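You operate a simulated robot arm through the tools that you are given. There is no shell and no other tool.

You run a simulated two-armed robot. Do the job below in one go: nothing can be reset, and whatever is moved stays where it is left.

Task
Fetch the small blue plug and set it on top of the green filter on the top of the rear bench. Then take the steel cap from the top of the rear bench and leave it on top of the orange pad there. Then open the drawer of the rear bench, fetch the small green plug and set it in the inside of the drawer of the rear bench, then shut the drawer. The order counts.

It is judged by the outcome, as a careful person would: the job done as asked, and still so three seconds after it is handed in. It fails if anything else is knocked over, pushed out of place, dropped, spilled or broken. Lids that push on must go on centred and level and be pressed home; caps that screw on are set level and turned clockwise until they are tight.

Robot
Two 7-joint arms with fingered hands on one trunk, on a base that moves. Base frame: it is fixed to the floor where the robot stands at the start and does not move with it; the origin is under the middle of the robot, x ahead of it, y to its left, z up; the surface under the hand at the start is at about z = 0.9. Units: m, degrees, N and s.
The left shoulder is at the start at [0.08, 0.241, 1.467], the right one opposite. Each reaches about 1.128 m from its shoulder. Places, roughly: drawer of the rear bench [0.5, -0.5, 0.7]; green filter (6x6x12 cm) [0.8, -0.5, 1]; inside of the drawer of the rear bench [0.6, -0.5, 0.7]; small blue plug (3x3x3 cm) [0.7, -0.1, 0.9]; small green plug (3x3x3 cm) [0.5, -0.2, 0.9]. Payload 4.9 kg a hand.
The tool frame of a hand sits at the grasp point between the pads (the TCP): z along the fingers, y along the line on which they close. The tips reach 0.032 m beyond it. The gripper opens to 0.2 m; its body begins 0.089 m behind the TCP. The gripper is a hand of 4 fingers: y runs from the thumb to the fingers, the wrist lies at [0, 0, -0.267] in the tool frame, and closing takes about 1.5 s.
Orientation is told as [roll, pitch, yaw] about the base's x, y, z axes, in that order, counted from this pose: with the fingers straight down and closing along the base's y, the tool's x points along the base's -x, its y along +y and its z along -z.

Tools
- The arms move only by the tool drive_tool. It takes "left_plan", "right_plan" or both (then of equal length, played together; a hand with none holds still); each is text: rows parted by semicolons, each of 6 numbers parted by spaces: the turn, a rotation vector about the base's x, y, z in units of 8 degrees (1.0 is 8 degrees), then the shift along the base's x, y, z in units of 40 mm (1.0 is 40 mm). In form: rx ry rz x y z; .... A call has 1 to 20 rows; each row shifts and turns the commanded pose from where the row before left it. "left_grip" and "right_grip" are, for a hand that has rows, the finger opening in m, from 0 to 0.2, set as the call begins (left out, the last holds). A call with a number of a shift or a turn outside -1 to 1 is refused whole. Each row takes 0.2 s and may step no farther than 0.05 m and 8.6 degrees from the row before; otherwise, or with a gripper value out of range, the whole call is refused. Where a pose cannot be reached the arm comes as near as it can. A force on the tool above 40 N (or 10 N above the force at the start of the call, whichever is more), or a blocked arm, ends the call early, and 0.2 s more pass. Each finger travels about 0.072 m/s and halts on what it meets, pressing with about 31 N; the grip force reading is that of the motor and also rises with nothing between the fingers. The clock runs only during rows and for 0.2 s after the last one: add rows that do not move to give the fingers time. The reply holds the time, the measured pose of the TCP, the force on the tool along the base axes, the opening and the grip force, in the units named above and with some noise, with the torque about the TCP (base axes, N m) and any sound that the robot's microphone picked up.
- Cameras (640 x 400 px; columns grow to the right, rows downward): "scene" is now at [0.0799, -0.0636, 1.6262]; the picture's right is [-0.78, -0.63, 0.00], its down [-0.46, 0.56, -0.69] and it looks along [0.43, -0.53, -0.73] (base axes); focal length 253 px, centre (320, 200). "left" rides on the left gripper at [-0.069, -0.069, -0.116] in its tool frame; the picture's right is [0.71, -0.71, 0.00], its down [0.54, 0.54, -0.64] and it looks along [0.45, 0.45, 0.77] (tool axes); focal length 226 px, centre (320, 200). "right" rides on the right gripper at [0.069, -0.069, -0.116] in its tool frame; the picture's right is [0.71, 0.71, 0.00], its down [-0.54, 0.54, -0.64] and it looks along [-0.45, 0.45, 0.77] (tool axes); focal length 226 px, centre (320, 200). There is no depth. A picture from a camera that has moved, and an enlarged one, comes with that camera's place and axes in the base frame and with its lens.
- capture(camera): a new picture of that camera. The clock stands still meanwhile.
- move_column(by): slides the trunk up (or, below 0, down) by that many m; the arms and the scene camera ride with it, the base frame stays. It gives what a move gives, with no picture.
- roll_base(legs): drives the robot by 1 to 6 legs, each [ahead, left, turn to the left] in m, m and degrees, along the robot's own axes; the way and the turn of a leg run together, so that a leg with both is an arc; at most 1.5 m and 180 degrees a leg. The arms and the cameras ride along, it lands a little off, and it stops where it bumps. It gives what a move gives.
- curl_fingers(finger1, finger2, finger3, thumb_bend, hand): sets how far each is bent, from 0 (flat) to 1 (curled in); at 0.3 the hand is open as for a grip, at 0.7 the pads meet at the TCP. One left out holds its place. A second passes; each finger stops where it meets its share of the squeeze, and holds until it gets a number again. A gripper value or a shape takes the hand back. It gives what a move gives, with no picture; readings hold the bend of each and the force on the fingers (four entries, about 0 where the hand has none), thumb and palm.
- set_grasp(shape, hand): the hand has 4 fingers and takes this shape, open, in about a second: jaw (thumb against the fingers, like two jaws); tri (thumb and two fingers); tip (a fingertip pinch); poke (one finger out to press); point (the index stretched); flat (the hand flat); cup (the hand cupped); fist (a fist). The gripper value then closes the fingers along that shape, each until it touches; the sizes above hold for jaw. It gives what a move gives, with no picture.
- aim_head(pan, tilt): turns the head with the scene camera to pan (to the left, within 86 degrees either way) and tilt (down, from -29 to 69), counted from straight ahead of the robot. It gives what a move gives.
- enlarge(camera, box): a new picture of the part [left, top, right, bottom] of that camera's present view, enlarged. The clock stands still meanwhile.
- close_job(): hands the job in; it is judged then, once.

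Nothing tells you exact positions but the pictures and the camera data. Unless the task says otherwise, let go and move clear before handing in.

The tools are called after ">>>" as name(argument=value, ...) on one line, values as JSON. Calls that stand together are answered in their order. drive_tool: Moves the arms, as the interface text tells. Its arguments: {"type":"object","properties":{"left_plan":{"type":"string"},"left_grip":{"type":"number"},"right_plan":{"type":"string"},"right_grip":{"type":"number"}},"required":[]} The other tools are called the same way: move_column (by) moves the trunk up or down; set_grasp (shape, hand) gives the hand a shape; curl_fingers (finger1, finger2, finger3, thumb_bend, hand) moves the fingers one by one; roll_base (legs) drives the base; aim_head (pan, tilt) turns the head that bears the scene camera; capture (camera) takes a picture; enlarge (camera, box) takes an enlarged picture of a part of a camera's view; close_job () hands the job in.

At the start:

```text
clock: 0.0
left_tcp_pos: [0.5802, -0.0849, 1.2488]
left_tool_rot: [0.0, 0.0, 0.0]
left_ft_force: [0.1, 0.5, 0.0]
left_wrist_torque: [0.01, -0.03, -0.01]
left_grip_width: 0.2
left_grasp_force: 0.0
left_shape: jaw
left_bend: [0.3, 0.3, 0.3, 0.3]
left_finger forces: [0.1, 0.1, 0.0, 0.0, 0.0, 0.0]
right_tcp_pos: [0.5726, -0.6124, 1.2298]
right_tool_rot: [0.0, -0.1, -0.1]
right_ft_force: [-0.1, 0.7, 0.1]
right_wrist_torque: [0.03, -0.03, 0.02]
right_grip_width: 0.1998
right_grasp_force: 0.0
right_shape: jaw
right_bend: [0.3, 0.3, 0.3, 0.3]
right_finger forces: [0.0, 0.0, 0.1, 0.0, 0.1, 0.1]
trunk travel left (down, up): [-0.375, 0.465]
robot x, y, heading: [0.001, 0.0014, -0.0]
head pan, tilt (commanded): [-50.9, 46.6]
```

scene: 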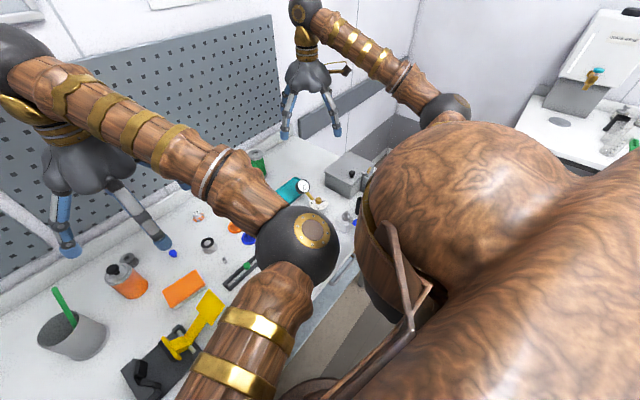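
right: 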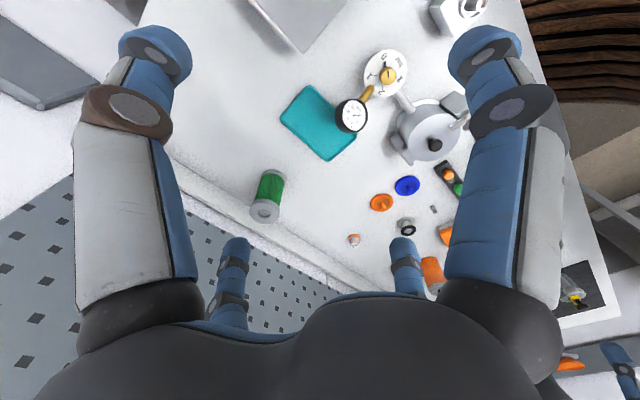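
left: 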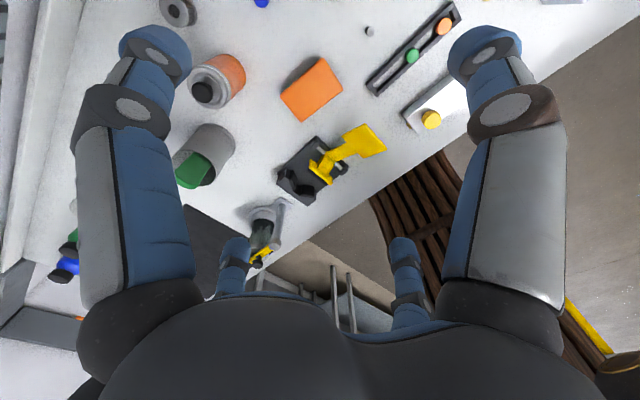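

I see a bench ahead/right with many items: a green cylinder (filter) near the back, orange and blue discs, an orange pad, and a tray with plugs. I'll look closer from several views before moving.

>>> enlarge(camera="right", box=[220, 40, 620, 300])

>>> enlarge(camera="left", box=[140, 0, 540, 250])

>>> enlarge(camera="scene", box=[40, 130, 380, 400])

```text
1.54 times, centred on (420, 170) of right
camera zoom: at [0.5025, -0.6834, 1.3457], right [-0.71, 0.71, 0.0], down [0.54, 0.54, 0.64], along [0.45, 0.45, -0.77], focal length 348 px, centre (166, 246)
```

zoom: 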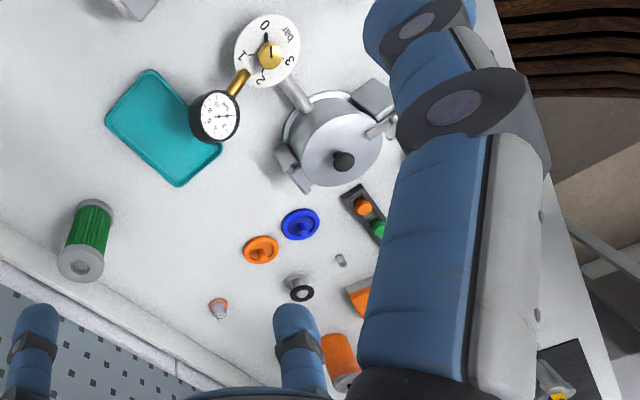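

```text
1.60 times, centred on (340, 125) of left
camera zoom: at [0.6496, -0.1534, 1.3636], right [-0.71, -0.71, 0.0], down [-0.54, 0.54, 0.64], along [-0.45, 0.45, -0.77], focal length 362 px, centre (288, 320)
```

zoom: 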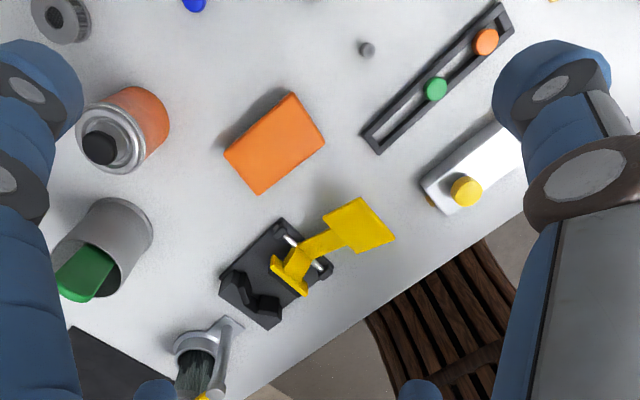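

```text
1.48 times, centred on (210, 265) of scene
camera zoom: at [0.0799, -0.0636, 1.6262], right [-0.78, -0.63, 0.0], down [-0.46, 0.56, -0.69], along [0.43, -0.53, -0.73], focal length 375 px, centre (483, 104)
```

zoom: 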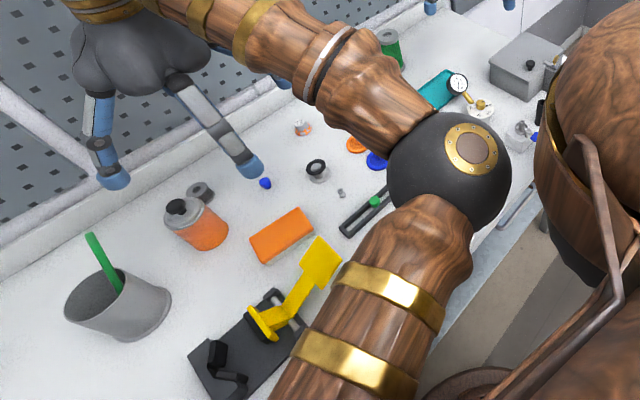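

I can make out the green filter near (0.80, -0.55), the blue plug near (0.72, -0.10), the green plug in a black slotted tray near (0.50, -0.22), and an orange pad. I'll turn the head to identify the steel cap and the drawer.

>>> aim_head(pan=-20, tilt=55)

>>> capture(camera="scene")

>>> aim_head(pan=-70, tilt=55)

>>> capture(camera="scene")

>>> aim_head(pan=0, tilt=30)

>>> capture(camera="scene")

```text
clock: 1.0
left_tcp_pos: [0.5792, -0.0849, 1.2481]
left_tool_rot: [0.0, 0.0, 0.1]
left_ft_force: [0.4, 0.1, -0.5]
left_wrist_torque: [0.0, -0.02, -0.02]
left_grip_width: 0.1998
left_grasp_force: 0.0
left_shape: jaw
left_bend: [0.3, 0.3, 0.3, 0.3]
left_finger forces: [0.1, 0.0, 0.1, 0.1, 0.0, 0.0]
right_tcp_pos: [0.5721, -0.6127, 1.23]
right_tool_rot: [-0.1, 0.0, 0.1]
right_ft_force: [0.4, 0.7, -0.9]
right_wrist_torque: [0.0, -0.02, 0.0]
right_grip_width: 0.2
right_grasp_force: 0.1
right_shape: jaw
right_bend: [0.3, 0.3, 0.3, 0.3]
right_finger forces: [0.0, 0.1, 0.0, 0.1, 0.0, 0.0]
trunk travel left (down, up): [-0.375, 0.465]
robot x, y, heading: [0.0017, 0.0014, 0.2]
head pan, tilt (commanded): [-20.0, 55.0]
```

```text
taken
camera scene: at [0.0972, -0.0263, 1.6151], right [-0.34, -0.94, 0.0], down [-0.77, 0.28, -0.57], along [0.54, -0.2, -0.82], focal length 253 px, centre (320, 200)
```

scene: 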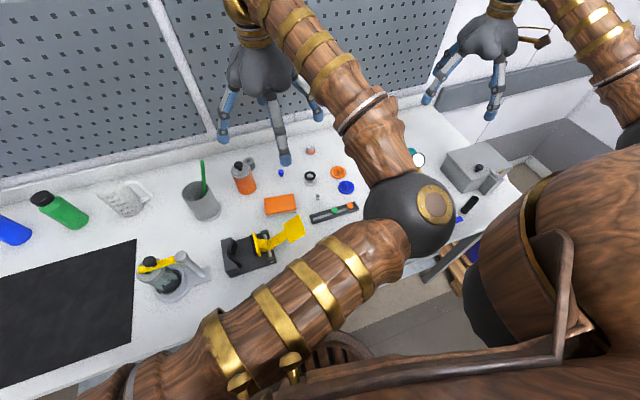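

```text
clock: 2.1
left_tcp_pos: [0.5807, -0.0845, 1.2488]
left_tool_rot: [0.1, 0.0, 0.0]
left_ft_force: [-0.3, 0.2, 0.8]
left_wrist_torque: [0.01, 0.0, -0.02]
left_grip_width: 0.1999
left_grasp_force: 0.1
left_shape: jaw
left_bend: [0.3, 0.3, 0.3, 0.3]
left_finger forces: [0.1, 0.1, 0.1, 0.0, 0.0, 0.0]
right_tcp_pos: [0.5718, -0.6126, 1.2295]
right_tool_rot: [0.0, 0.0, 0.1]
right_ft_force: [0.0, -0.6, 0.5]
right_wrist_torque: [0.0, -0.03, 0.01]
right_grip_width: 0.1997
right_grasp_force: 0.1
right_shape: jaw
right_bend: [0.3, 0.3, 0.3, 0.3]
right_finger forces: [0.0, 0.1, 0.0, 0.0, 0.0, 0.0]
trunk travel left (down, up): [-0.375, 0.465]
robot x, y, heading: [-0.0014, 0.0019, 0.1]
head pan, tilt (commanded): [-70.0, 55.0]
```

```text
taken
camera scene: at [0.0542, -0.0693, 1.6151], right [-0.94, -0.34, 0.0], down [-0.28, 0.77, -0.57], along [0.2, -0.54, -0.82], focal length 253 px, centre (320, 200)
```

scene: 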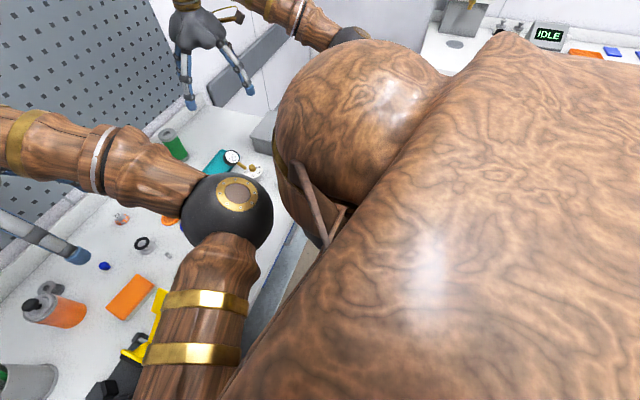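

```text
clock: 3.5
left_tcp_pos: [0.5803, -0.0848, 1.2488]
left_tool_rot: [0.0, -0.1, 0.0]
left_ft_force: [0.0, 0.1, -0.4]
left_wrist_torque: [0.0, 0.04, -0.01]
left_grip_width: 0.1998
left_grasp_force: 0.2
left_shape: jaw
left_bend: [0.3, 0.3, 0.3, 0.3]
left_finger forces: [0.1, 0.0, 0.1, 0.0, 0.0, 0.0]
right_tcp_pos: [0.5709, -0.6142, 1.2297]
right_tool_rot: [0.0, -0.1, 0.0]
right_ft_force: [0.3, -0.2, -0.1]
right_wrist_torque: [0.0, -0.03, -0.01]
right_grip_width: 0.1999
right_grasp_force: 0.0
right_shape: jaw
right_bend: [0.3, 0.3, 0.3, 0.3]
right_finger forces: [0.0, 0.0, 0.1, 0.0, 0.1, 0.0]
trunk travel left (down, up): [-0.375, 0.465]
robot x, y, heading: [-0.004, -0.0008, -0.1]
head pan, tilt (commanded): [0.0, 30.0]
```

```text
taken
camera scene: at [0.1199, -0.0016, 1.6511], right [0.0, -1.0, 0.0], down [-0.5, 0.0, -0.87], along [0.87, 0.0, -0.5], focal length 253 px, centre (320, 200)
```

scene: 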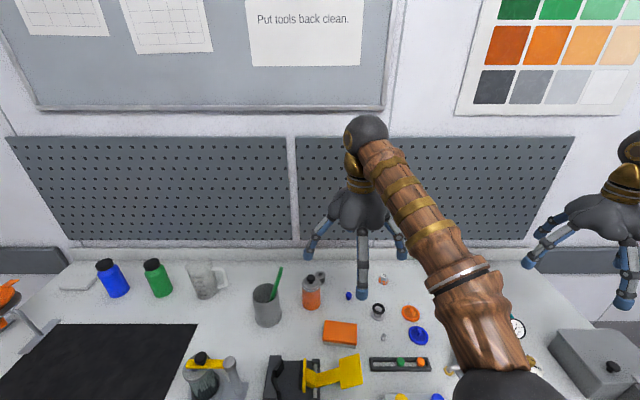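

The forward view shows the bench in front of me. I'll enlarge the area with the small items, then look for the drawer below.

>>> enlarge(camera="scene", box=[240, 240, 480, 400])

>>> aim_head(pan=-10, tilt=69)

>>> capture(camera="scene")

```text
2.50 times, centred on (360, 320) of scene
camera zoom: at [0.1199, -0.0016, 1.6511], right [0.0, -1.0, 0.0], down [-0.5, 0.0, -0.87], along [0.87, 0.0, -0.5], focal length 633 px, centre (220, -100)
```

zoom: 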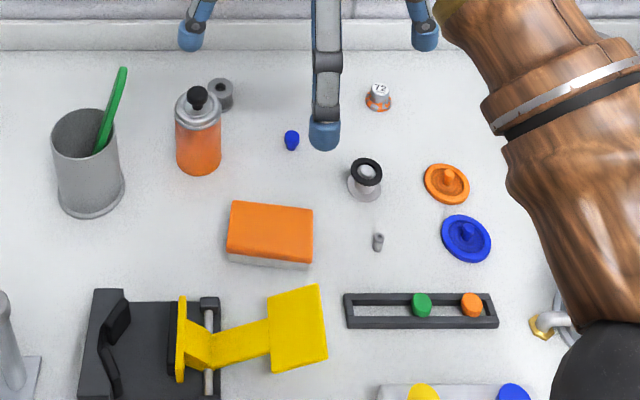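

```text
clock: 4.6
left_tcp_pos: [0.5805, -0.0846, 1.2492]
left_tool_rot: [0.0, 0.0, 0.1]
left_ft_force: [0.8, -0.7, 0.2]
left_wrist_torque: [0.02, -0.02, 0.01]
left_grip_width: 0.1997
left_grasp_force: 0.1
left_shape: jaw
left_bend: [0.3, 0.3, 0.3, 0.3]
left_finger forces: [0.0, 0.0, 0.1, 0.1, 0.1, 0.0]
right_tcp_pos: [0.5724, -0.6141, 1.2298]
right_tool_rot: [0.0, -0.1, -0.1]
right_ft_force: [-1.0, 0.3, 0.1]
right_wrist_torque: [0.01, 0.02, 0.0]
right_grip_width: 0.1999
right_grasp_force: 0.1
right_shape: jaw
right_bend: [0.3, 0.3, 0.3, 0.3]
right_finger forces: [0.0, 0.1, 0.1, 0.1, 0.1, 0.0]
trunk travel left (down, up): [-0.375, 0.465]
robot x, y, heading: [-0.0003, -0.0024, -0.1]
head pan, tilt (commanded): [-10.0, 68.8]
```

```text
taken
camera scene: at [0.0846, -0.0112, 1.5997], right [-0.17, -0.98, 0.0], down [-0.92, 0.16, -0.36], along [0.36, -0.06, -0.93], focal length 253 px, centre (320, 200)
```

scene: 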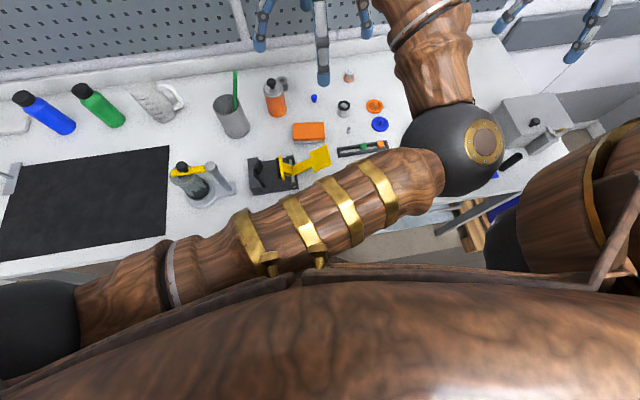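

The bench top is at z≈0.9 and runs along y. I need better detail on the grey/steel items to decide which is the steel cap.

>>> aim_head(pan=-8, tilt=40)

>>> enlarge(camera="scene", box=[320, 180, 420, 250])

>>> enlarge(camera="scene", box=[240, 160, 340, 230])

>>> enlarge(camera="left", box=[320, 0, 480, 100])

>>> enlarge(camera="right", box=[330, 160, 470, 260])

>>> enlarge(camera="left", box=[140, 0, 280, 110])

```text
clock: 5.5
left_tcp_pos: [0.5801, -0.0836, 1.2493]
left_tool_rot: [0.0, 0.1, 0.1]
left_ft_force: [0.1, 1.3, 0.7]
left_wrist_torque: [0.02, 0.03, 0.01]
left_grip_width: 0.1999
left_grasp_force: 0.0
left_shape: jaw
left_bend: [0.3, 0.3, 0.3, 0.3]
left_finger forces: [0.0, 0.1, 0.1, 0.1, 0.0, 0.0]
right_tcp_pos: [0.5716, -0.6128, 1.2291]
right_tool_rot: [0.0, 0.0, 0.0]
right_ft_force: [-0.9, 0.1, -0.3]
right_wrist_torque: [-0.01, 0.01, -0.02]
right_grip_width: 0.1997
right_grasp_force: 0.1
right_shape: jaw
right_bend: [0.3, 0.3, 0.3, 0.3]
right_finger forces: [0.0, 0.1, 0.0, 0.0, 0.0, 0.1]
trunk travel left (down, up): [-0.375, 0.465]
robot x, y, heading: [-0.0026, 0.0019, -0.1]
head pan, tilt (commanded): [-8.0, 40.0]
```

```text
5.71 times, centred on (370, 215) of scene
camera zoom: at [0.1136, -0.0133, 1.6357], right [-0.14, -0.99, 0.0], down [-0.64, 0.09, -0.77], along [0.76, -0.11, -0.64], focal length 1447 px, centre (34, 114)
```

zoom: 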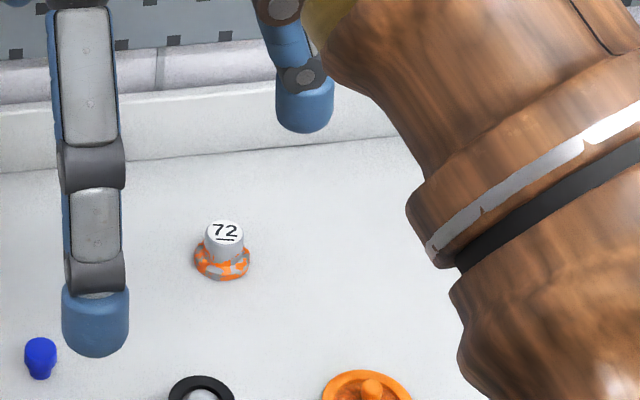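

```text
5.71 times, centred on (290, 195) of scene
camera zoom: at [0.1136, -0.0133, 1.6357], right [-0.14, -0.99, 0.0], down [-0.64, 0.09, -0.77], along [0.76, -0.11, -0.64], focal length 1447 px, centre (491, 229)
```

zoom: 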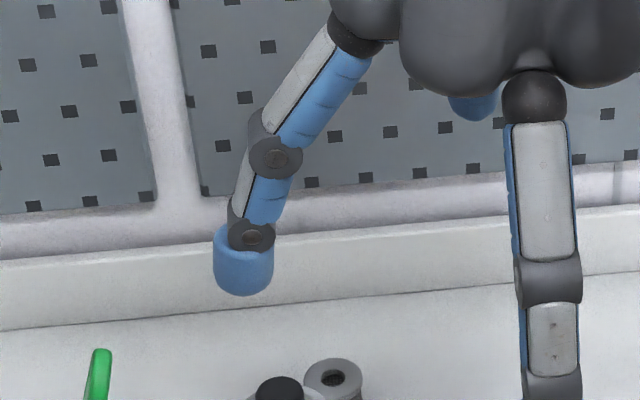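

```text
4.00 times, centred on (400, 50) of left
camera zoom: at [0.6496, -0.1534, 1.3636], right [-0.71, -0.71, 0.0], down [-0.54, 0.54, 0.64], along [-0.45, 0.45, -0.77], focal length 904 px, centre (0, 800)
```

zoom: 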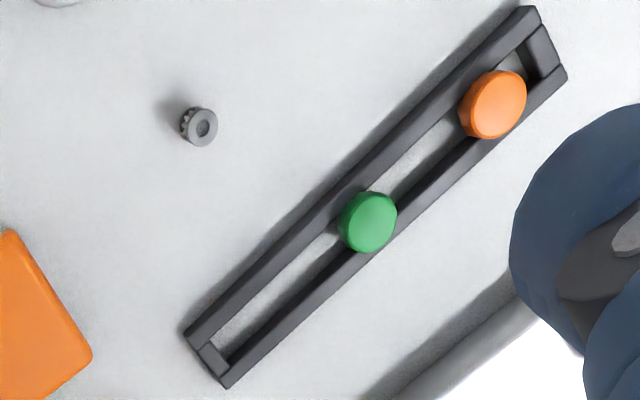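

```text
4.00 times, centred on (400, 210) of right
camera zoom: at [0.5025, -0.6834, 1.3457], right [-0.71, 0.71, 0.0], down [0.54, 0.54, 0.64], along [0.45, 0.45, -0.77], focal length 904 px, centre (0, 160)
```

zoom: 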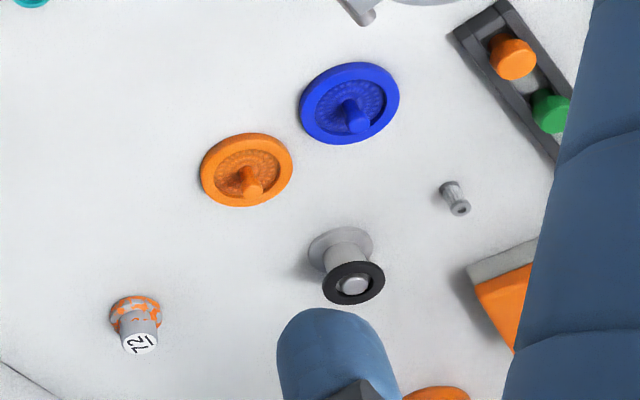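

```text
3.64 times, centred on (210, 55) of left
camera zoom: at [0.6496, -0.1534, 1.3636], right [-0.71, -0.71, 0.0], down [-0.54, 0.54, 0.64], along [-0.45, 0.45, -0.77], focal length 822 px, centre (720, 727)
```

zoom: 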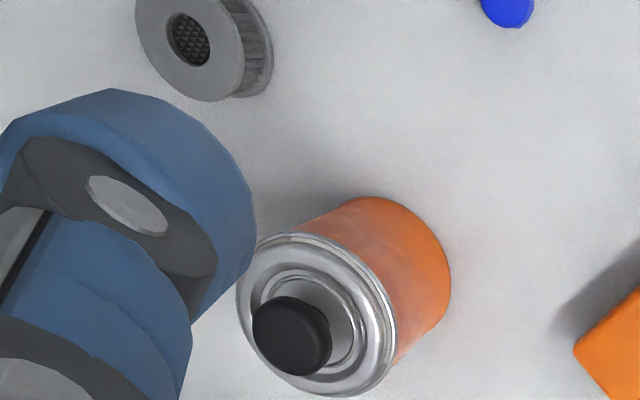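

The tiny knurled steel piece at about (0.575, -0.19) looks like a cap, but I want a closer look before choosing. First I'll swing the left arm out to the left so it stops blocking the view.

>>> drive_tool(left_plan="0 0 0 0 1 0.3; 0 0 0 0 1 0.3; 0 0 0 0 1 0.3; 0 0 0 -0.3 1 0; 0 0 0 -0.3 1 0; 0 0 0 -0.3 1 0; 0 0 0 -0.3 1 0; 0 0 0 -0.3 1 0; 0 0 0 -0.3 1 0; 0 0 0 -0.3 1 0; 0 0 0 -0.3 1 0; 0 0 0 -0.3 1 0; 0 0 0 -0.3 1 0; 0 0 0 -0.3 1 0")

>>> aim_head(pan=-25, tilt=50)

>>> capture(camera="scene")

```text
clock: 8.5
left_tcp_pos: [0.4497, 0.4768, 1.2842]
left_tool_rot: [-0.1, 0.1, -0.1]
left_ft_force: [0.0, 0.3, -0.5]
left_wrist_torque: [-0.03, 0.04, -0.02]
left_grip_width: 0.1996
left_grasp_force: 0.1
left_shape: jaw
left_bend: [0.3, 0.3, 0.3, 0.3]
left_finger forces: [0.1, 0.1, 0.0, 0.1, 0.0, 0.0]
right_tcp_pos: [0.5718, -0.6108, 1.2296]
right_tool_rot: [-0.1, 0.0, 0.0]
right_ft_force: [-0.3, 0.2, 0.9]
right_wrist_torque: [-0.05, -0.01, 0.01]
right_grip_width: 0.2
right_grasp_force: 0.1
right_shape: jaw
right_bend: [0.3, 0.3, 0.3, 0.3]
right_finger forces: [0.0, 0.0, 0.1, 0.1, 0.1, 0.0]
trunk travel left (down, up): [-0.375, 0.465]
robot x, y, heading: [-0.0029, -0.003, 0.1]
head pan, tilt (commanded): [-8.0, 40.0]
```

```text
clock: 9.3
left_tcp_pos: [0.449, 0.4738, 1.2852]
left_tool_rot: [0.0, 0.0, 0.0]
left_ft_force: [0.3, 0.3, -0.3]
left_wrist_torque: [0.04, 0.01, -0.01]
left_grip_width: 0.2001
left_grasp_force: 0.0
left_shape: jaw
left_bend: [0.3, 0.3, 0.3, 0.3]
left_finger forces: [0.1, 0.0, 0.0, 0.0, 0.1, 0.0]
right_tcp_pos: [0.5716, -0.6132, 1.2304]
right_tool_rot: [0.1, 0.0, 0.0]
right_ft_force: [0.9, -0.4, -0.1]
right_wrist_torque: [0.02, -0.04, -0.05]
right_grip_width: 0.1999
right_grasp_force: 0.0
right_shape: jaw
right_bend: [0.3, 0.3, 0.3, 0.3]
right_finger forces: [0.1, 0.0, 0.1, 0.0, 0.0, 0.0]
trunk travel left (down, up): [-0.375, 0.465]
robot x, y, heading: [-0.0022, 0.0011, 0.0]
head pan, tilt (commanded): [-25.0, 50.0]
```

```text
taken
camera scene: at [0.0993, -0.0344, 1.6216], right [-0.42, -0.91, 0.0], down [-0.69, 0.32, -0.64], along [0.58, -0.27, -0.77], focal length 253 px, centre (320, 200)
```

scene: 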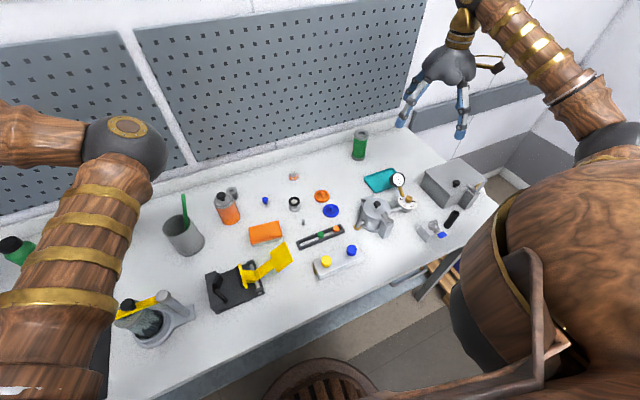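

Clear view now. I'll enlarge the workspace for precise positions.

>>> enlarge(camera="scene", box=[200, 120, 360, 220])

>>> enlarge(camera="scene", box=[340, 110, 500, 250])

>>> enlarge(camera="scene", box=[190, 200, 380, 320])

>>> enlarge(camera="scene", box=[260, 230, 500, 400])

```text
4.00 times, centred on (280, 170) of scene
camera zoom: at [0.0993, -0.0344, 1.6216], right [-0.42, -0.91, 0.0], down [-0.69, 0.32, -0.64], along [0.58, -0.27, -0.77], focal length 1013 px, centre (480, 320)
```

zoom: 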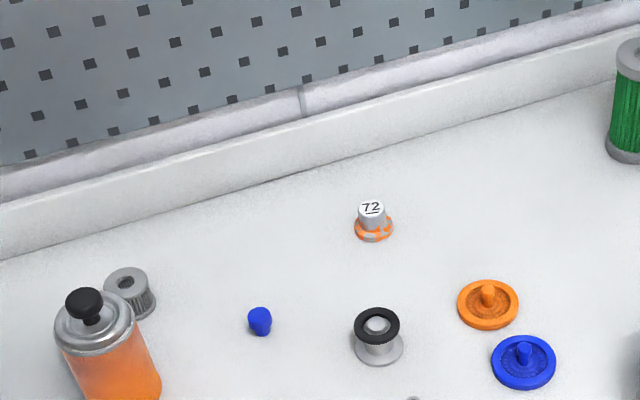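

```text
2.86 times, centred on (420, 180) of scene
camera zoom: at [0.0993, -0.0344, 1.6216], right [-0.42, -0.91, 0.0], down [-0.69, 0.32, -0.64], along [0.58, -0.27, -0.77], focal length 724 px, centre (34, 257)
```

zoom: 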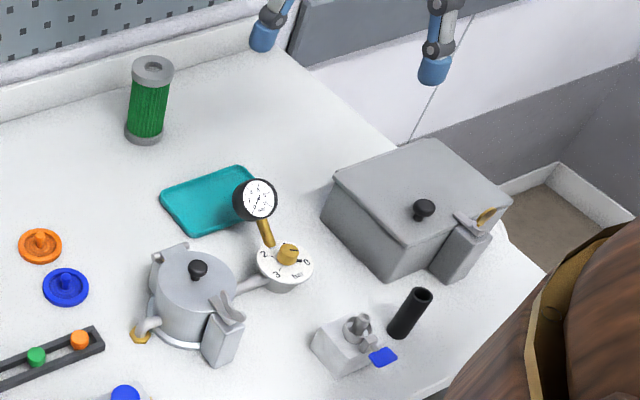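

```text
3.33 times, centred on (285, 260) of scene
camera zoom: at [0.0993, -0.0344, 1.6216], right [-0.42, -0.91, 0.0], down [-0.69, 0.32, -0.64], along [0.58, -0.27, -0.77], focal length 844 px, centre (437, 0)
```

zoom: 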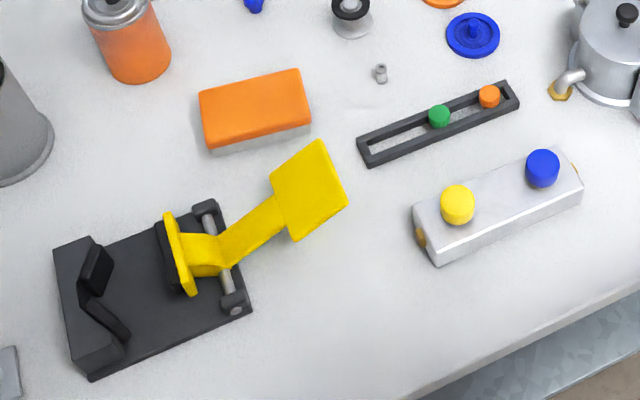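

```text
2.35 times, centred on (380, 315) of scene
camera zoom: at [0.0993, -0.0344, 1.6216], right [-0.42, -0.91, 0.0], down [-0.69, 0.32, -0.64], along [0.58, -0.27, -0.77], focal length 596 px, centre (179, -71)
```

zoom: 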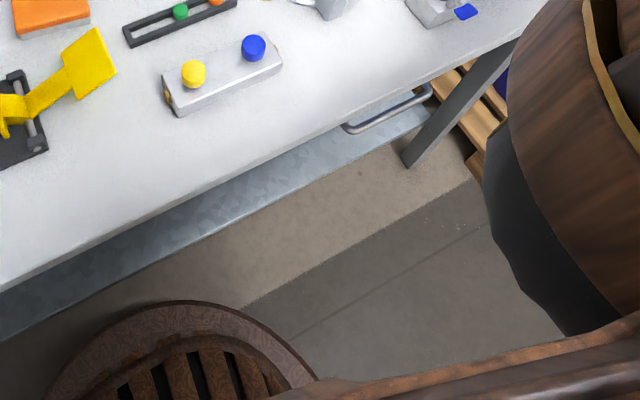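

I now see the drawer handle bar under the bench edge. I'll bring the right hand over the middle so its camera gets a close view of the small items.

>>> drive_tool(right_plan="0 0 0 -0.46 0.93 -0.1; 0 0 0 -0.46 0.93 -0.1; 0 0 0 -0.46 0.93 -0.1; 0 0 0 -0.46 0.93 -0.1; 0 0 0 -0.46 0.93 -0.1; 0 0 0 -0.46 0.93 -0.1; 0 0 0 -0.46 0.93 -0.1")

>>> capture(camera="right")

>>> capture(camera="scene")

```text
clock: 10.9
left_tcp_pos: [0.4495, 0.4764, 1.285]
left_tool_rot: [-0.1, 0.0, 0.0]
left_ft_force: [-0.4, -1.0, -0.4]
left_wrist_torque: [-0.05, 0.01, 0.04]
left_grip_width: 0.1999
left_grasp_force: 0.0
left_shape: jaw
left_bend: [0.3, 0.3, 0.3, 0.3]
left_finger forces: [0.1, 0.1, 0.1, 0.0, 0.0, 0.0]
right_tcp_pos: [0.4418, -0.3511, 1.2003]
right_tool_rot: [0.0, 0.0, 0.0]
right_ft_force: [-0.6, 0.2, -0.7]
right_wrist_torque: [-0.04, 0.0, -0.01]
right_grip_width: 0.1999
right_grasp_force: 0.0
right_shape: jaw
right_bend: [0.3, 0.3, 0.3, 0.3]
right_finger forces: [0.0, 0.0, 0.0, 0.1, 0.0, 0.1]
trunk travel left (down, up): [-0.375, 0.465]
robot x, y, heading: [-0.0008, -0.0017, -0.2]
head pan, tilt (commanded): [-25.0, 50.0]
```

```text
taken
camera right: at [0.3731, -0.4212, 1.3164], right [-0.71, 0.71, 0.0], down [0.54, 0.54, 0.64], along [0.46, 0.45, -0.77], focal length 226 px, centre (320, 200)
```

right: 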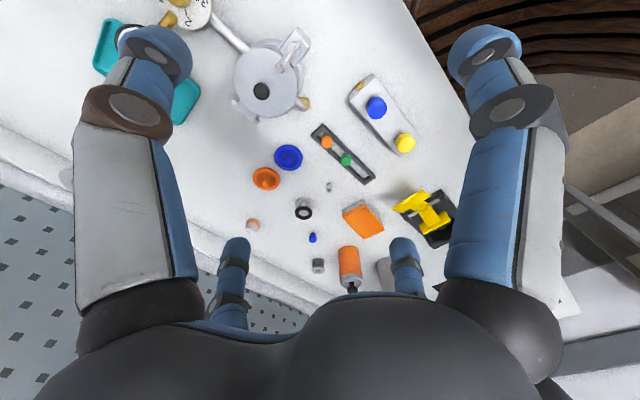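

```text
taken
camera scene: at [0.0994, -0.0323, 1.6217], right [-0.42, -0.91, 0.0], down [-0.69, 0.32, -0.64], along [0.58, -0.27, -0.77], focal length 253 px, centre (320, 200)
```

scene: 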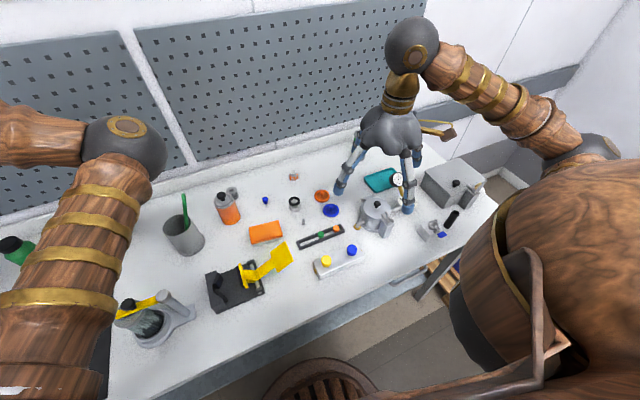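

The view is unobstructed; enlarging the small items in the right-hand camera.

>>> enlarge(camera="right", box=[280, 165, 350, 250])

>>> enlarge(camera="right", box=[235, 130, 395, 240])

>>> enlarge(camera="right", box=[300, 230, 380, 290])

```text
4.71 times, centred on (315, 208) of right
camera zoom: at [0.3731, -0.4212, 1.3164], right [-0.71, 0.71, 0.0], down [0.54, 0.54, 0.64], along [0.46, 0.45, -0.77], focal length 1064 px, centre (344, 165)
```

zoom: 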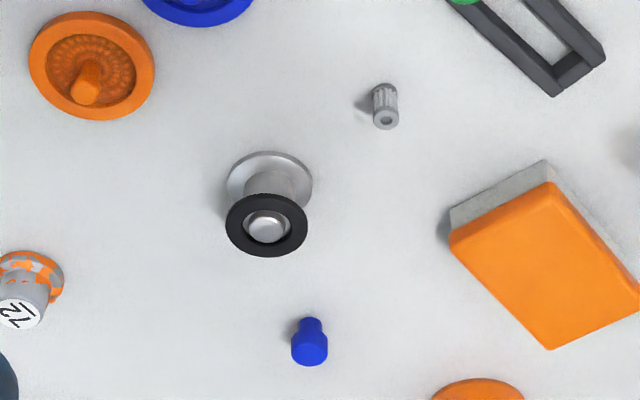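

```text
3.64 times, centred on (315, 185) of right
camera zoom: at [0.3731, -0.4212, 1.3164], right [-0.71, 0.71, 0.0], down [0.54, 0.54, 0.64], along [0.46, 0.45, -0.77], focal length 822 px, centre (338, 254)
```

zoom: 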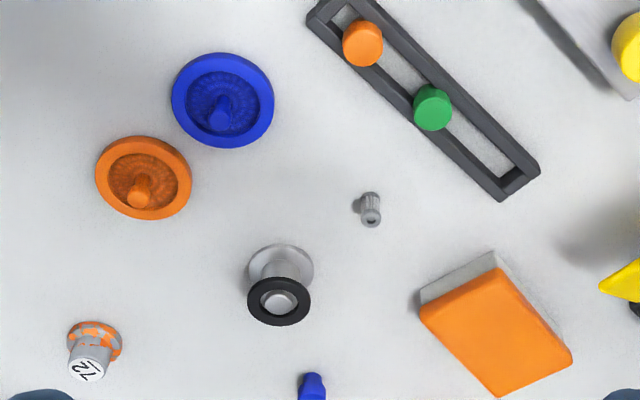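

```text
6.67 times, centred on (340, 260) of right
camera zoom: at [0.3731, -0.4212, 1.3164], right [-0.71, 0.71, 0.0], down [0.54, 0.54, 0.64], along [0.46, 0.45, -0.77], focal length 1507 px, centre (187, -200)
```

zoom: 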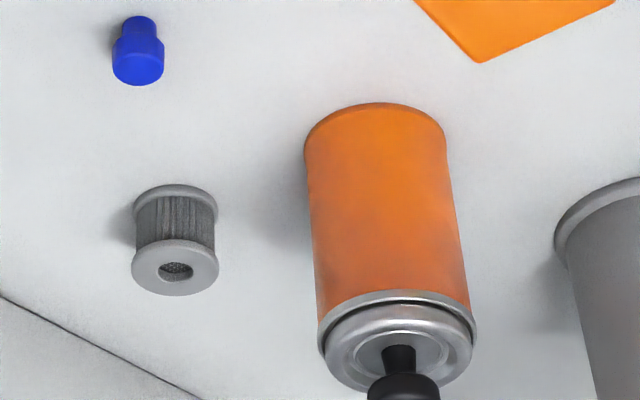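

The small fluted steel cylinder at about (0.575, -0.19) and a steel hub with a black ring are both candidates. I'll check the rest of the bench for any other steel cap before deciding.

>>> aim_head(pan=30, tilt=40)

>>> capture(camera="scene")

>>> capture(camera="left")

>>> aim_head(pan=-35, tilt=45)

>>> enlarge(camera="scene", box=[160, 120, 320, 240])

>>> enlarge(camera="scene", box=[300, 100, 460, 220])

```text
clock: 12.2
left_tcp_pos: [0.4489, 0.4743, 1.2851]
left_tool_rot: [-0.1, -0.1, 0.1]
left_ft_force: [-0.4, -0.1, 0.6]
left_wrist_torque: [0.01, -0.01, 0.02]
left_grip_width: 0.1999
left_grasp_force: 0.0
left_shape: jaw
left_bend: [0.3, 0.3, 0.3, 0.3]
left_finger forces: [0.0, 0.0, 0.1, 0.1, 0.1, 0.0]
right_tcp_pos: [0.4441, -0.3525, 1.2005]
right_tool_rot: [0.1, 0.0, 0.0]
right_ft_force: [0.3, 0.2, -0.5]
right_wrist_torque: [0.02, -0.02, 0.05]
right_grip_width: 0.1998
right_grasp_force: 0.0
right_shape: jaw
right_bend: [0.3, 0.3, 0.3, 0.3]
right_finger forces: [0.0, 0.1, 0.0, 0.0, 0.1, 0.0]
trunk travel left (down, up): [-0.375, 0.465]
robot x, y, heading: [0.0033, -0.0016, 0.3]
head pan, tilt (commanded): [30.0, 40.0]
```

```text
taken
camera scene: at [0.1032, 0.0413, 1.6358], right [0.5, -0.87, 0.0], down [-0.56, -0.32, -0.77], along [0.66, 0.38, -0.64], focal length 253 px, centre (320, 200)
```

scene: 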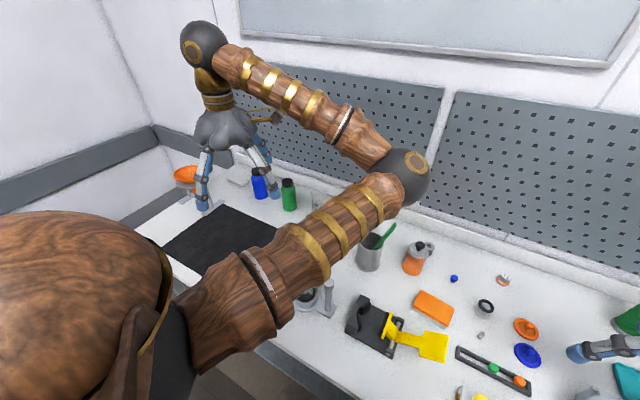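

```text
taken
camera left: at [0.5185, 0.4057, 1.3994], right [-0.71, -0.71, 0.0], down [-0.54, 0.54, 0.64], along [-0.45, 0.45, -0.77], focal length 226 px, centre (320, 200)
```

left: 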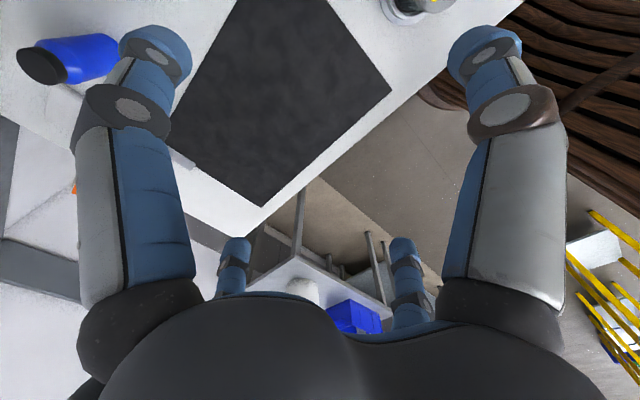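

```text
clock: 13.5
left_tcp_pos: [0.4488, 0.475, 1.2846]
left_tool_rot: [-0.1, 0.0, 0.0]
left_ft_force: [-0.2, 0.3, -0.4]
left_wrist_torque: [0.02, 0.03, 0.0]
left_grip_width: 0.1999
left_grasp_force: 0.1
left_shape: jaw
left_bend: [0.3, 0.3, 0.3, 0.3]
left_finger forces: [0.1, 0.0, 0.0, 0.1, 0.0, 0.0]
right_tcp_pos: [0.4424, -0.3533, 1.1992]
right_tool_rot: [0.1, 0.0, 0.0]
right_ft_force: [-0.4, -0.4, 0.7]
right_wrist_torque: [-0.02, 0.0, -0.01]
right_grip_width: 0.1997
right_grasp_force: 0.1
right_shape: jaw
right_bend: [0.3, 0.3, 0.3, 0.3]
right_finger forces: [0.0, 0.0, 0.0, 0.1, 0.0, 0.1]
trunk travel left (down, up): [-0.375, 0.465]
robot x, y, heading: [0.0001, 0.0019, 0.0]
head pan, tilt (commanded): [-35.0, 45.0]
```

```text
3.33 times, centred on (240, 180) of scene
camera zoom: at [0.0962, -0.0479, 1.6285], right [-0.57, -0.82, 0.0], down [-0.58, 0.41, -0.71], along [0.58, -0.41, -0.71], focal length 844 px, centre (587, 267)
```

zoom: 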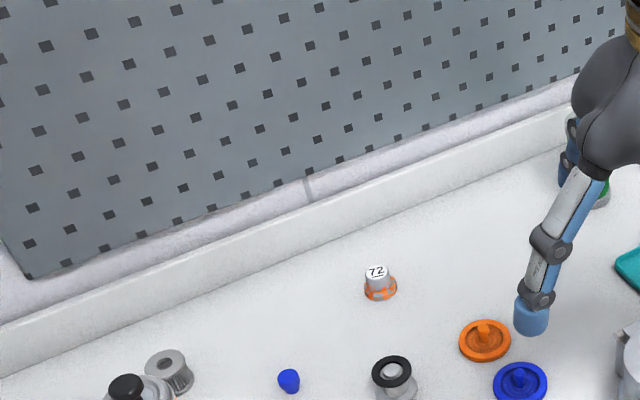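

```text
3.33 times, centred on (380, 160) of scene
camera zoom: at [0.0962, -0.0479, 1.6285], right [-0.57, -0.82, 0.0], down [-0.58, 0.41, -0.71], along [0.58, -0.41, -0.71], focal length 844 px, centre (120, 333)
```

zoom: 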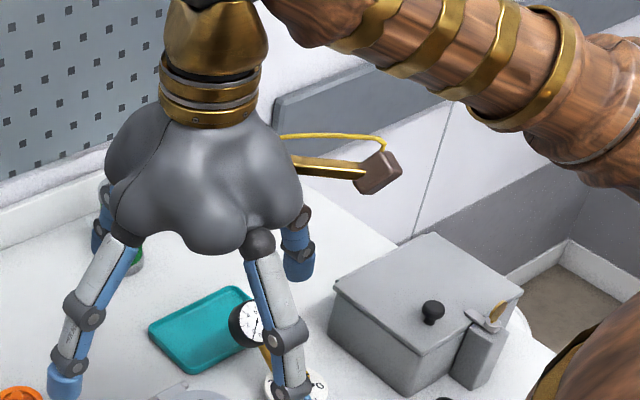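

I'll lower the right hand a bit for a closer look at the two steel candidates and the orange pad.

>>> drive_tool(right_plan="0 0 0 0.5 0.45 -0.9; 0 0 0 0.5 0.45 -0.9; 0 0 0 0.5 0.45 -0.9")

>>> capture(camera="right")

>>> enlarge(camera="right", box=[260, 120, 380, 240])

```text
clock: 14.3
left_tcp_pos: [0.4511, 0.4742, 1.2848]
left_tool_rot: [0.0, 0.0, 0.0]
left_ft_force: [0.2, 0.8, 0.5]
left_wrist_torque: [0.0, 0.04, 0.03]
left_grip_width: 0.2
left_grasp_force: 0.0
left_shape: jaw
left_bend: [0.3, 0.3, 0.3, 0.3]
left_finger forces: [0.0, 0.0, 0.0, 0.0, 0.0, 0.1]
right_tcp_pos: [0.5032, -0.2995, 1.0937]
right_tool_rot: [-0.1, 0.0, 0.0]
right_ft_force: [0.0, 0.2, -0.5]
right_wrist_torque: [-0.02, 0.01, -0.03]
right_grip_width: 0.1998
right_grasp_force: 0.0
right_shape: jaw
right_bend: [0.3, 0.3, 0.3, 0.3]
right_finger forces: [0.0, 0.0, 0.1, 0.1, 0.0, 0.1]
trunk travel left (down, up): [-0.375, 0.465]
robot x, y, heading: [-0.0012, 0.0017, -0.2]
head pan, tilt (commanded): [-35.0, 45.0]
```

```text
taken
camera right: at [0.4343, -0.3695, 1.2091], right [-0.71, 0.71, 0.0], down [0.54, 0.54, 0.64], along [0.45, 0.45, -0.77], focal length 226 px, centre (320, 200)
```

right: 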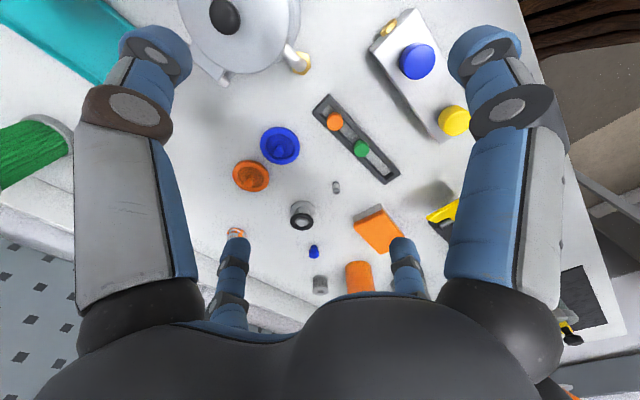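

```text
3.33 times, centred on (320, 180) of right
camera zoom: at [0.4343, -0.3695, 1.2091], right [-0.71, 0.71, 0.0], down [0.54, 0.54, 0.64], along [0.45, 0.45, -0.77], focal length 754 px, centre (320, 267)
```

zoom: 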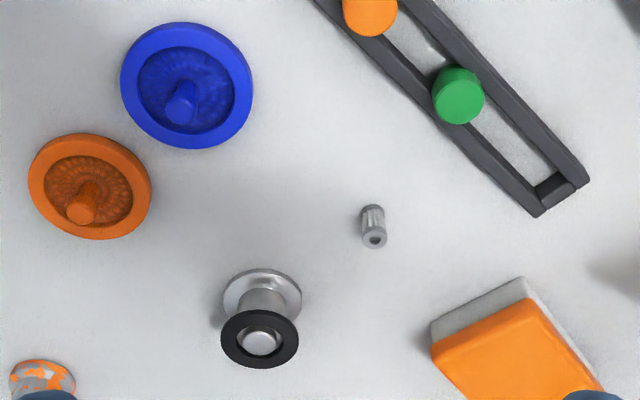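

The tiny piece resembles a miniature filter (end caps + pleats), while the hub with the black ring resembles an upside-down radiator-type steel cap. I'll zoom hard on each to decide.

>>> enlarge(camera="right", box=[322, 175, 350, 195])

>>> enlarge(camera="right", box=[282, 192, 322, 236])

>>> enlarge(camera="right", box=[302, 238, 334, 298])

>>> enlarge(camera="right", box=[225, 150, 305, 240])

>>> enlarge(camera="right", box=[360, 0, 480, 150])

>>> enlarge(camera="scene", box=[210, 180, 260, 210])

```text
16.00 times, centred on (336, 185) of right
camera zoom: at [0.4343, -0.3695, 1.2091], right [-0.71, 0.71, 0.0], down [0.54, 0.54, 0.64], along [0.45, 0.45, -0.77], focal length 3617 px, centre (64, 440)
```

zoom: 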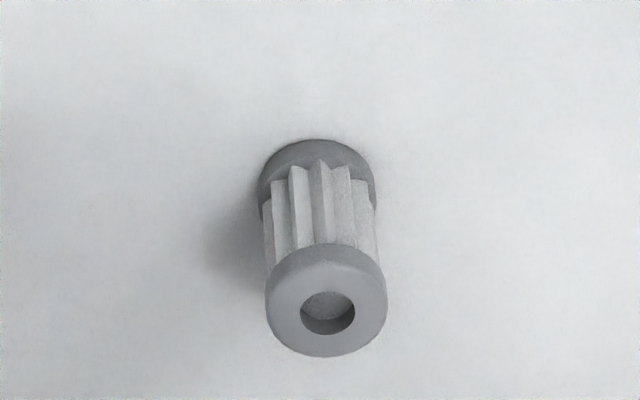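

```text
9.09 times, centred on (302, 214) of right
camera zoom: at [0.4343, -0.3695, 1.2091], right [-0.71, 0.71, 0.0], down [0.54, 0.54, 0.64], along [0.45, 0.45, -0.77], focal length 2055 px, centre (484, 73)
```

zoom: 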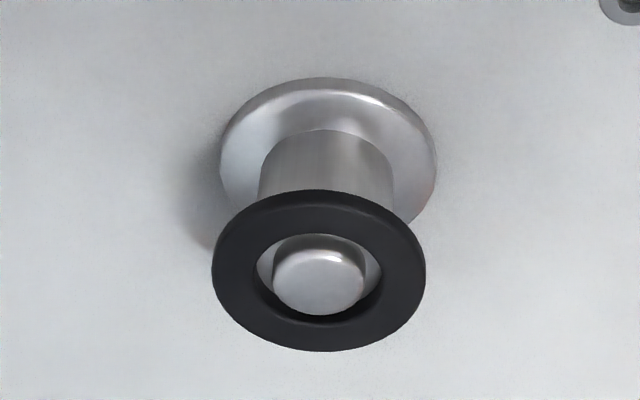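

```text
6.67 times, centred on (318, 268) of right
camera zoom: at [0.4343, -0.3695, 1.2091], right [-0.71, 0.71, 0.0], down [0.54, 0.54, 0.64], along [0.45, 0.45, -0.77], focal length 1507 px, centre (333, -253)
```

zoom: 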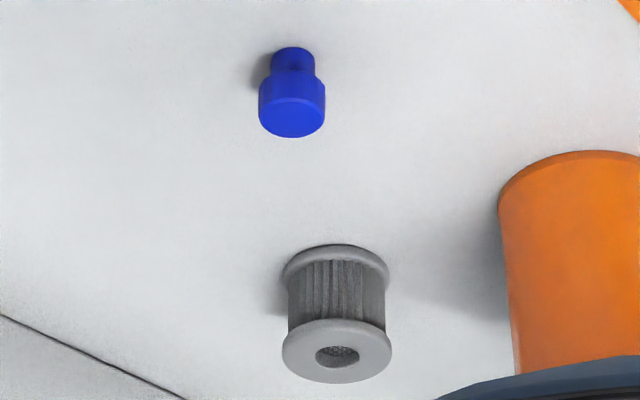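

```text
4.44 times, centred on (265, 195) of right
camera zoom: at [0.4343, -0.3695, 1.2091], right [-0.71, 0.71, 0.0], down [0.54, 0.54, 0.64], along [0.45, 0.45, -0.77], focal length 1005 px, centre (564, 222)
```

zoom: 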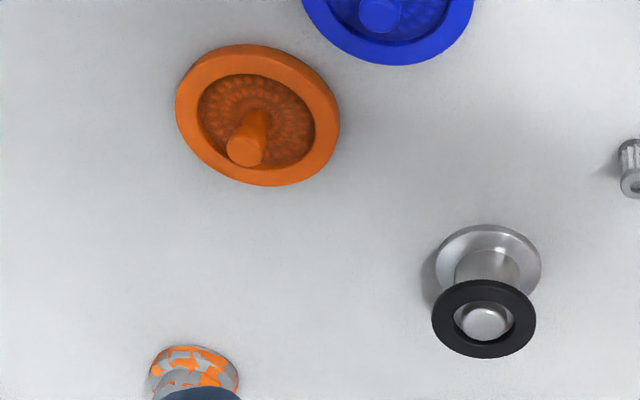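

```text
2.67 times, centred on (420, 75) of right
camera zoom: at [0.4343, -0.3695, 1.2091], right [-0.71, 0.71, 0.0], down [0.54, 0.54, 0.64], along [0.45, 0.45, -0.77], focal length 603 px, centre (53, 533)
```

zoom: 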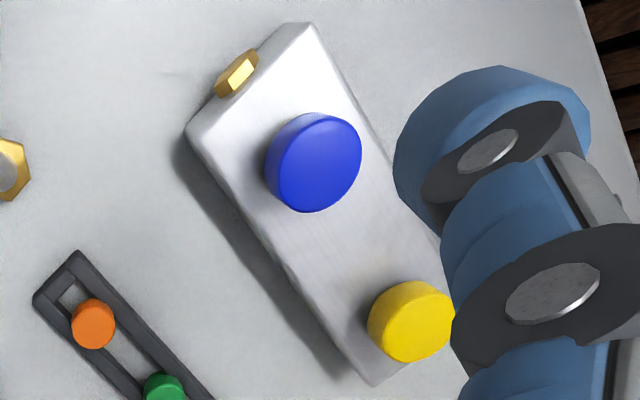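

```text
12.80 times, centred on (235, 195) of scene
camera zoom: at [0.0972, -0.0474, 1.6286], right [-0.57, -0.82, 0.0], down [-0.58, 0.41, -0.71], along [0.58, -0.41, -0.71], focal length 3241 px, centre (1408, 264)
```

zoom: 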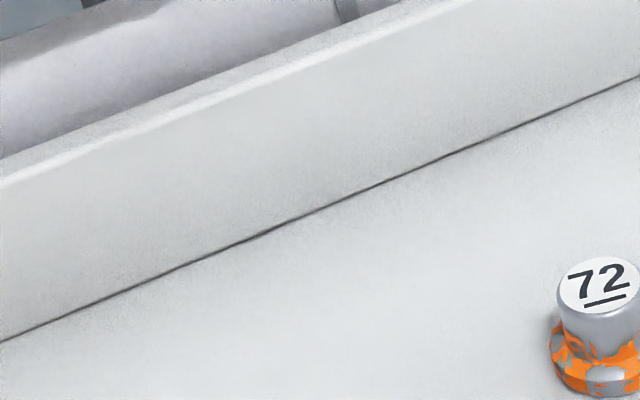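

The tiny piece is clearly a miniature filter, so the steel cap is the flanged steel piece with the black gasket at about (0.648, -0.200). Next I'll raise the right hand and test the fingertip-pinch shape in free air to see how the fingers meet.

>>> drive_tool(right_plan="0 0 0 0 0.5 1; 0 0 0 0 0.5 1; 0 0 0 0 0.5 1")

>>> set_grasp(shape="tip", hand="right")

>>> aim_head(pan=-25, tilt=35)

>>> capture(camera="scene")

>>> capture(camera="right")

```text
clock: 15.1
left_tcp_pos: [0.449, 0.4753, 1.2851]
left_tool_rot: [-0.1, 0.0, 0.0]
left_ft_force: [-0.4, 0.3, -0.6]
left_wrist_torque: [-0.02, 0.0, -0.01]
left_grip_width: 0.1998
left_grasp_force: 0.1
left_shape: jaw
left_bend: [0.3, 0.3, 0.3, 0.3]
left_finger forces: [0.0, 0.1, 0.1, 0.0, 0.0, 0.1]
right_tcp_pos: [0.5008, -0.2394, 1.2136]
right_tool_rot: [0.0, 0.0, -0.1]
right_ft_force: [0.1, 0.7, 0.1]
right_wrist_torque: [-0.03, 0.01, 0.02]
right_grip_width: 0.2001
right_grasp_force: 0.1
right_shape: jaw
right_bend: [0.3, 0.3, 0.3, 0.3]
right_finger forces: [0.0, 0.0, 0.0, 0.0, 0.0, 0.0]
trunk travel left (down, up): [-0.375, 0.465]
robot x, y, heading: [-0.0022, 0.0, 0.2]
head pan, tilt (commanded): [-35.0, 45.0]
```

```text
clock: 16.0
left_tcp_pos: [0.4494, 0.4735, 1.2854]
left_tool_rot: [0.0, 0.0, 0.0]
left_ft_force: [-0.5, 0.5, 0.0]
left_wrist_torque: [0.02, -0.02, 0.02]
left_grip_width: 0.2
left_grasp_force: 0.0
left_shape: jaw
left_bend: [0.3, 0.3, 0.3, 0.3]
left_finger forces: [0.0, 0.0, 0.0, 0.0, 0.0, 0.0]
right_tcp_pos: [0.5005, -0.2419, 1.2125]
right_tool_rot: [0.0, 0.0, 0.0]
right_ft_force: [-0.2, 0.7, -0.8]
right_wrist_torque: [-0.01, 0.05, -0.04]
right_grip_width: 0.2001
right_grasp_force: 0.2
right_shape: tip
right_bend: [0.16, 0.3, 0.16, 0.3]
right_finger forces: [0.1, 0.0, 0.1, 0.1, 0.1, 0.1]
trunk travel left (down, up): [-0.375, 0.465]
robot x, y, heading: [0.0009, 0.0006, -0.1]
head pan, tilt (commanded): [-35.0, 45.0]
```

```text
clock: 16.8
left_tcp_pos: [0.4497, 0.474, 1.2855]
left_tool_rot: [0.0, -0.1, 0.1]
left_ft_force: [0.5, -0.7, -0.6]
left_wrist_torque: [0.02, -0.01, 0.01]
left_grip_width: 0.1998
left_grasp_force: 0.0
left_shape: jaw
left_bend: [0.3, 0.3, 0.3, 0.3]
left_finger forces: [0.0, 0.1, 0.0, 0.0, 0.0, 0.0]
right_tcp_pos: [0.5013, -0.2406, 1.212]
right_tool_rot: [0.0, 0.0, 0.1]
right_ft_force: [-0.3, -0.3, -0.3]
right_wrist_torque: [-0.02, -0.04, -0.02]
right_grip_width: 0.2001
right_grasp_force: 0.0
right_shape: tip
right_bend: [0.16, 0.3, 0.16, 0.3]
right_finger forces: [0.0, 0.1, 0.1, 0.0, 0.1, 0.1]
trunk travel left (down, up): [-0.375, 0.465]
robot x, y, heading: [-0.0025, -0.0036, 0.1]
head pan, tilt (commanded): [-25.0, 35.0]
```

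```text
taken
camera scene: at [0.1093, -0.0384, 1.6433], right [-0.42, -0.91, 0.0], down [-0.52, 0.24, -0.82], along [0.74, -0.35, -0.57], focal length 253 px, centre (320, 200)
```

scene: 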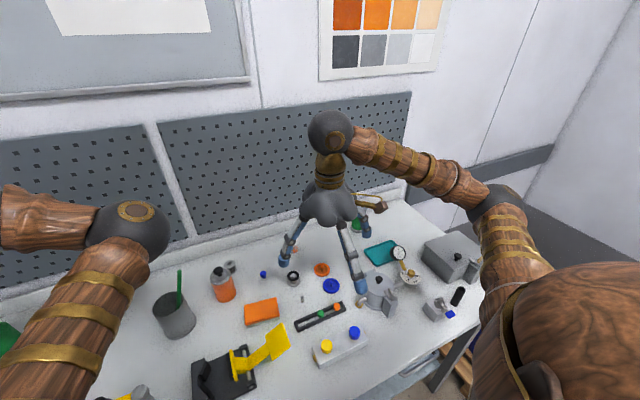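

```text
taken
camera right: at [0.432, -0.3112, 1.3287], right [-0.71, 0.71, 0.0], down [0.54, 0.54, 0.64], along [0.45, 0.45, -0.77], focal length 226 px, centre (320, 200)
```

right: 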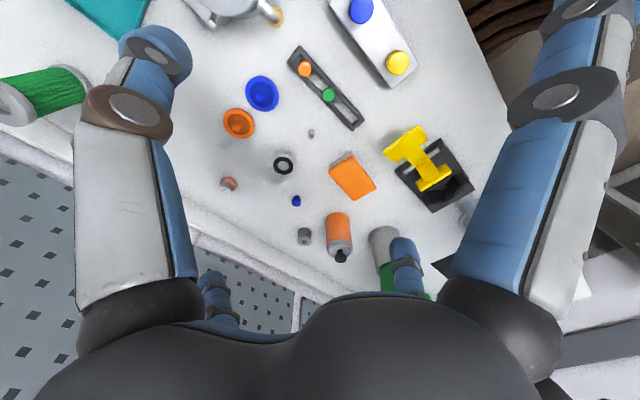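

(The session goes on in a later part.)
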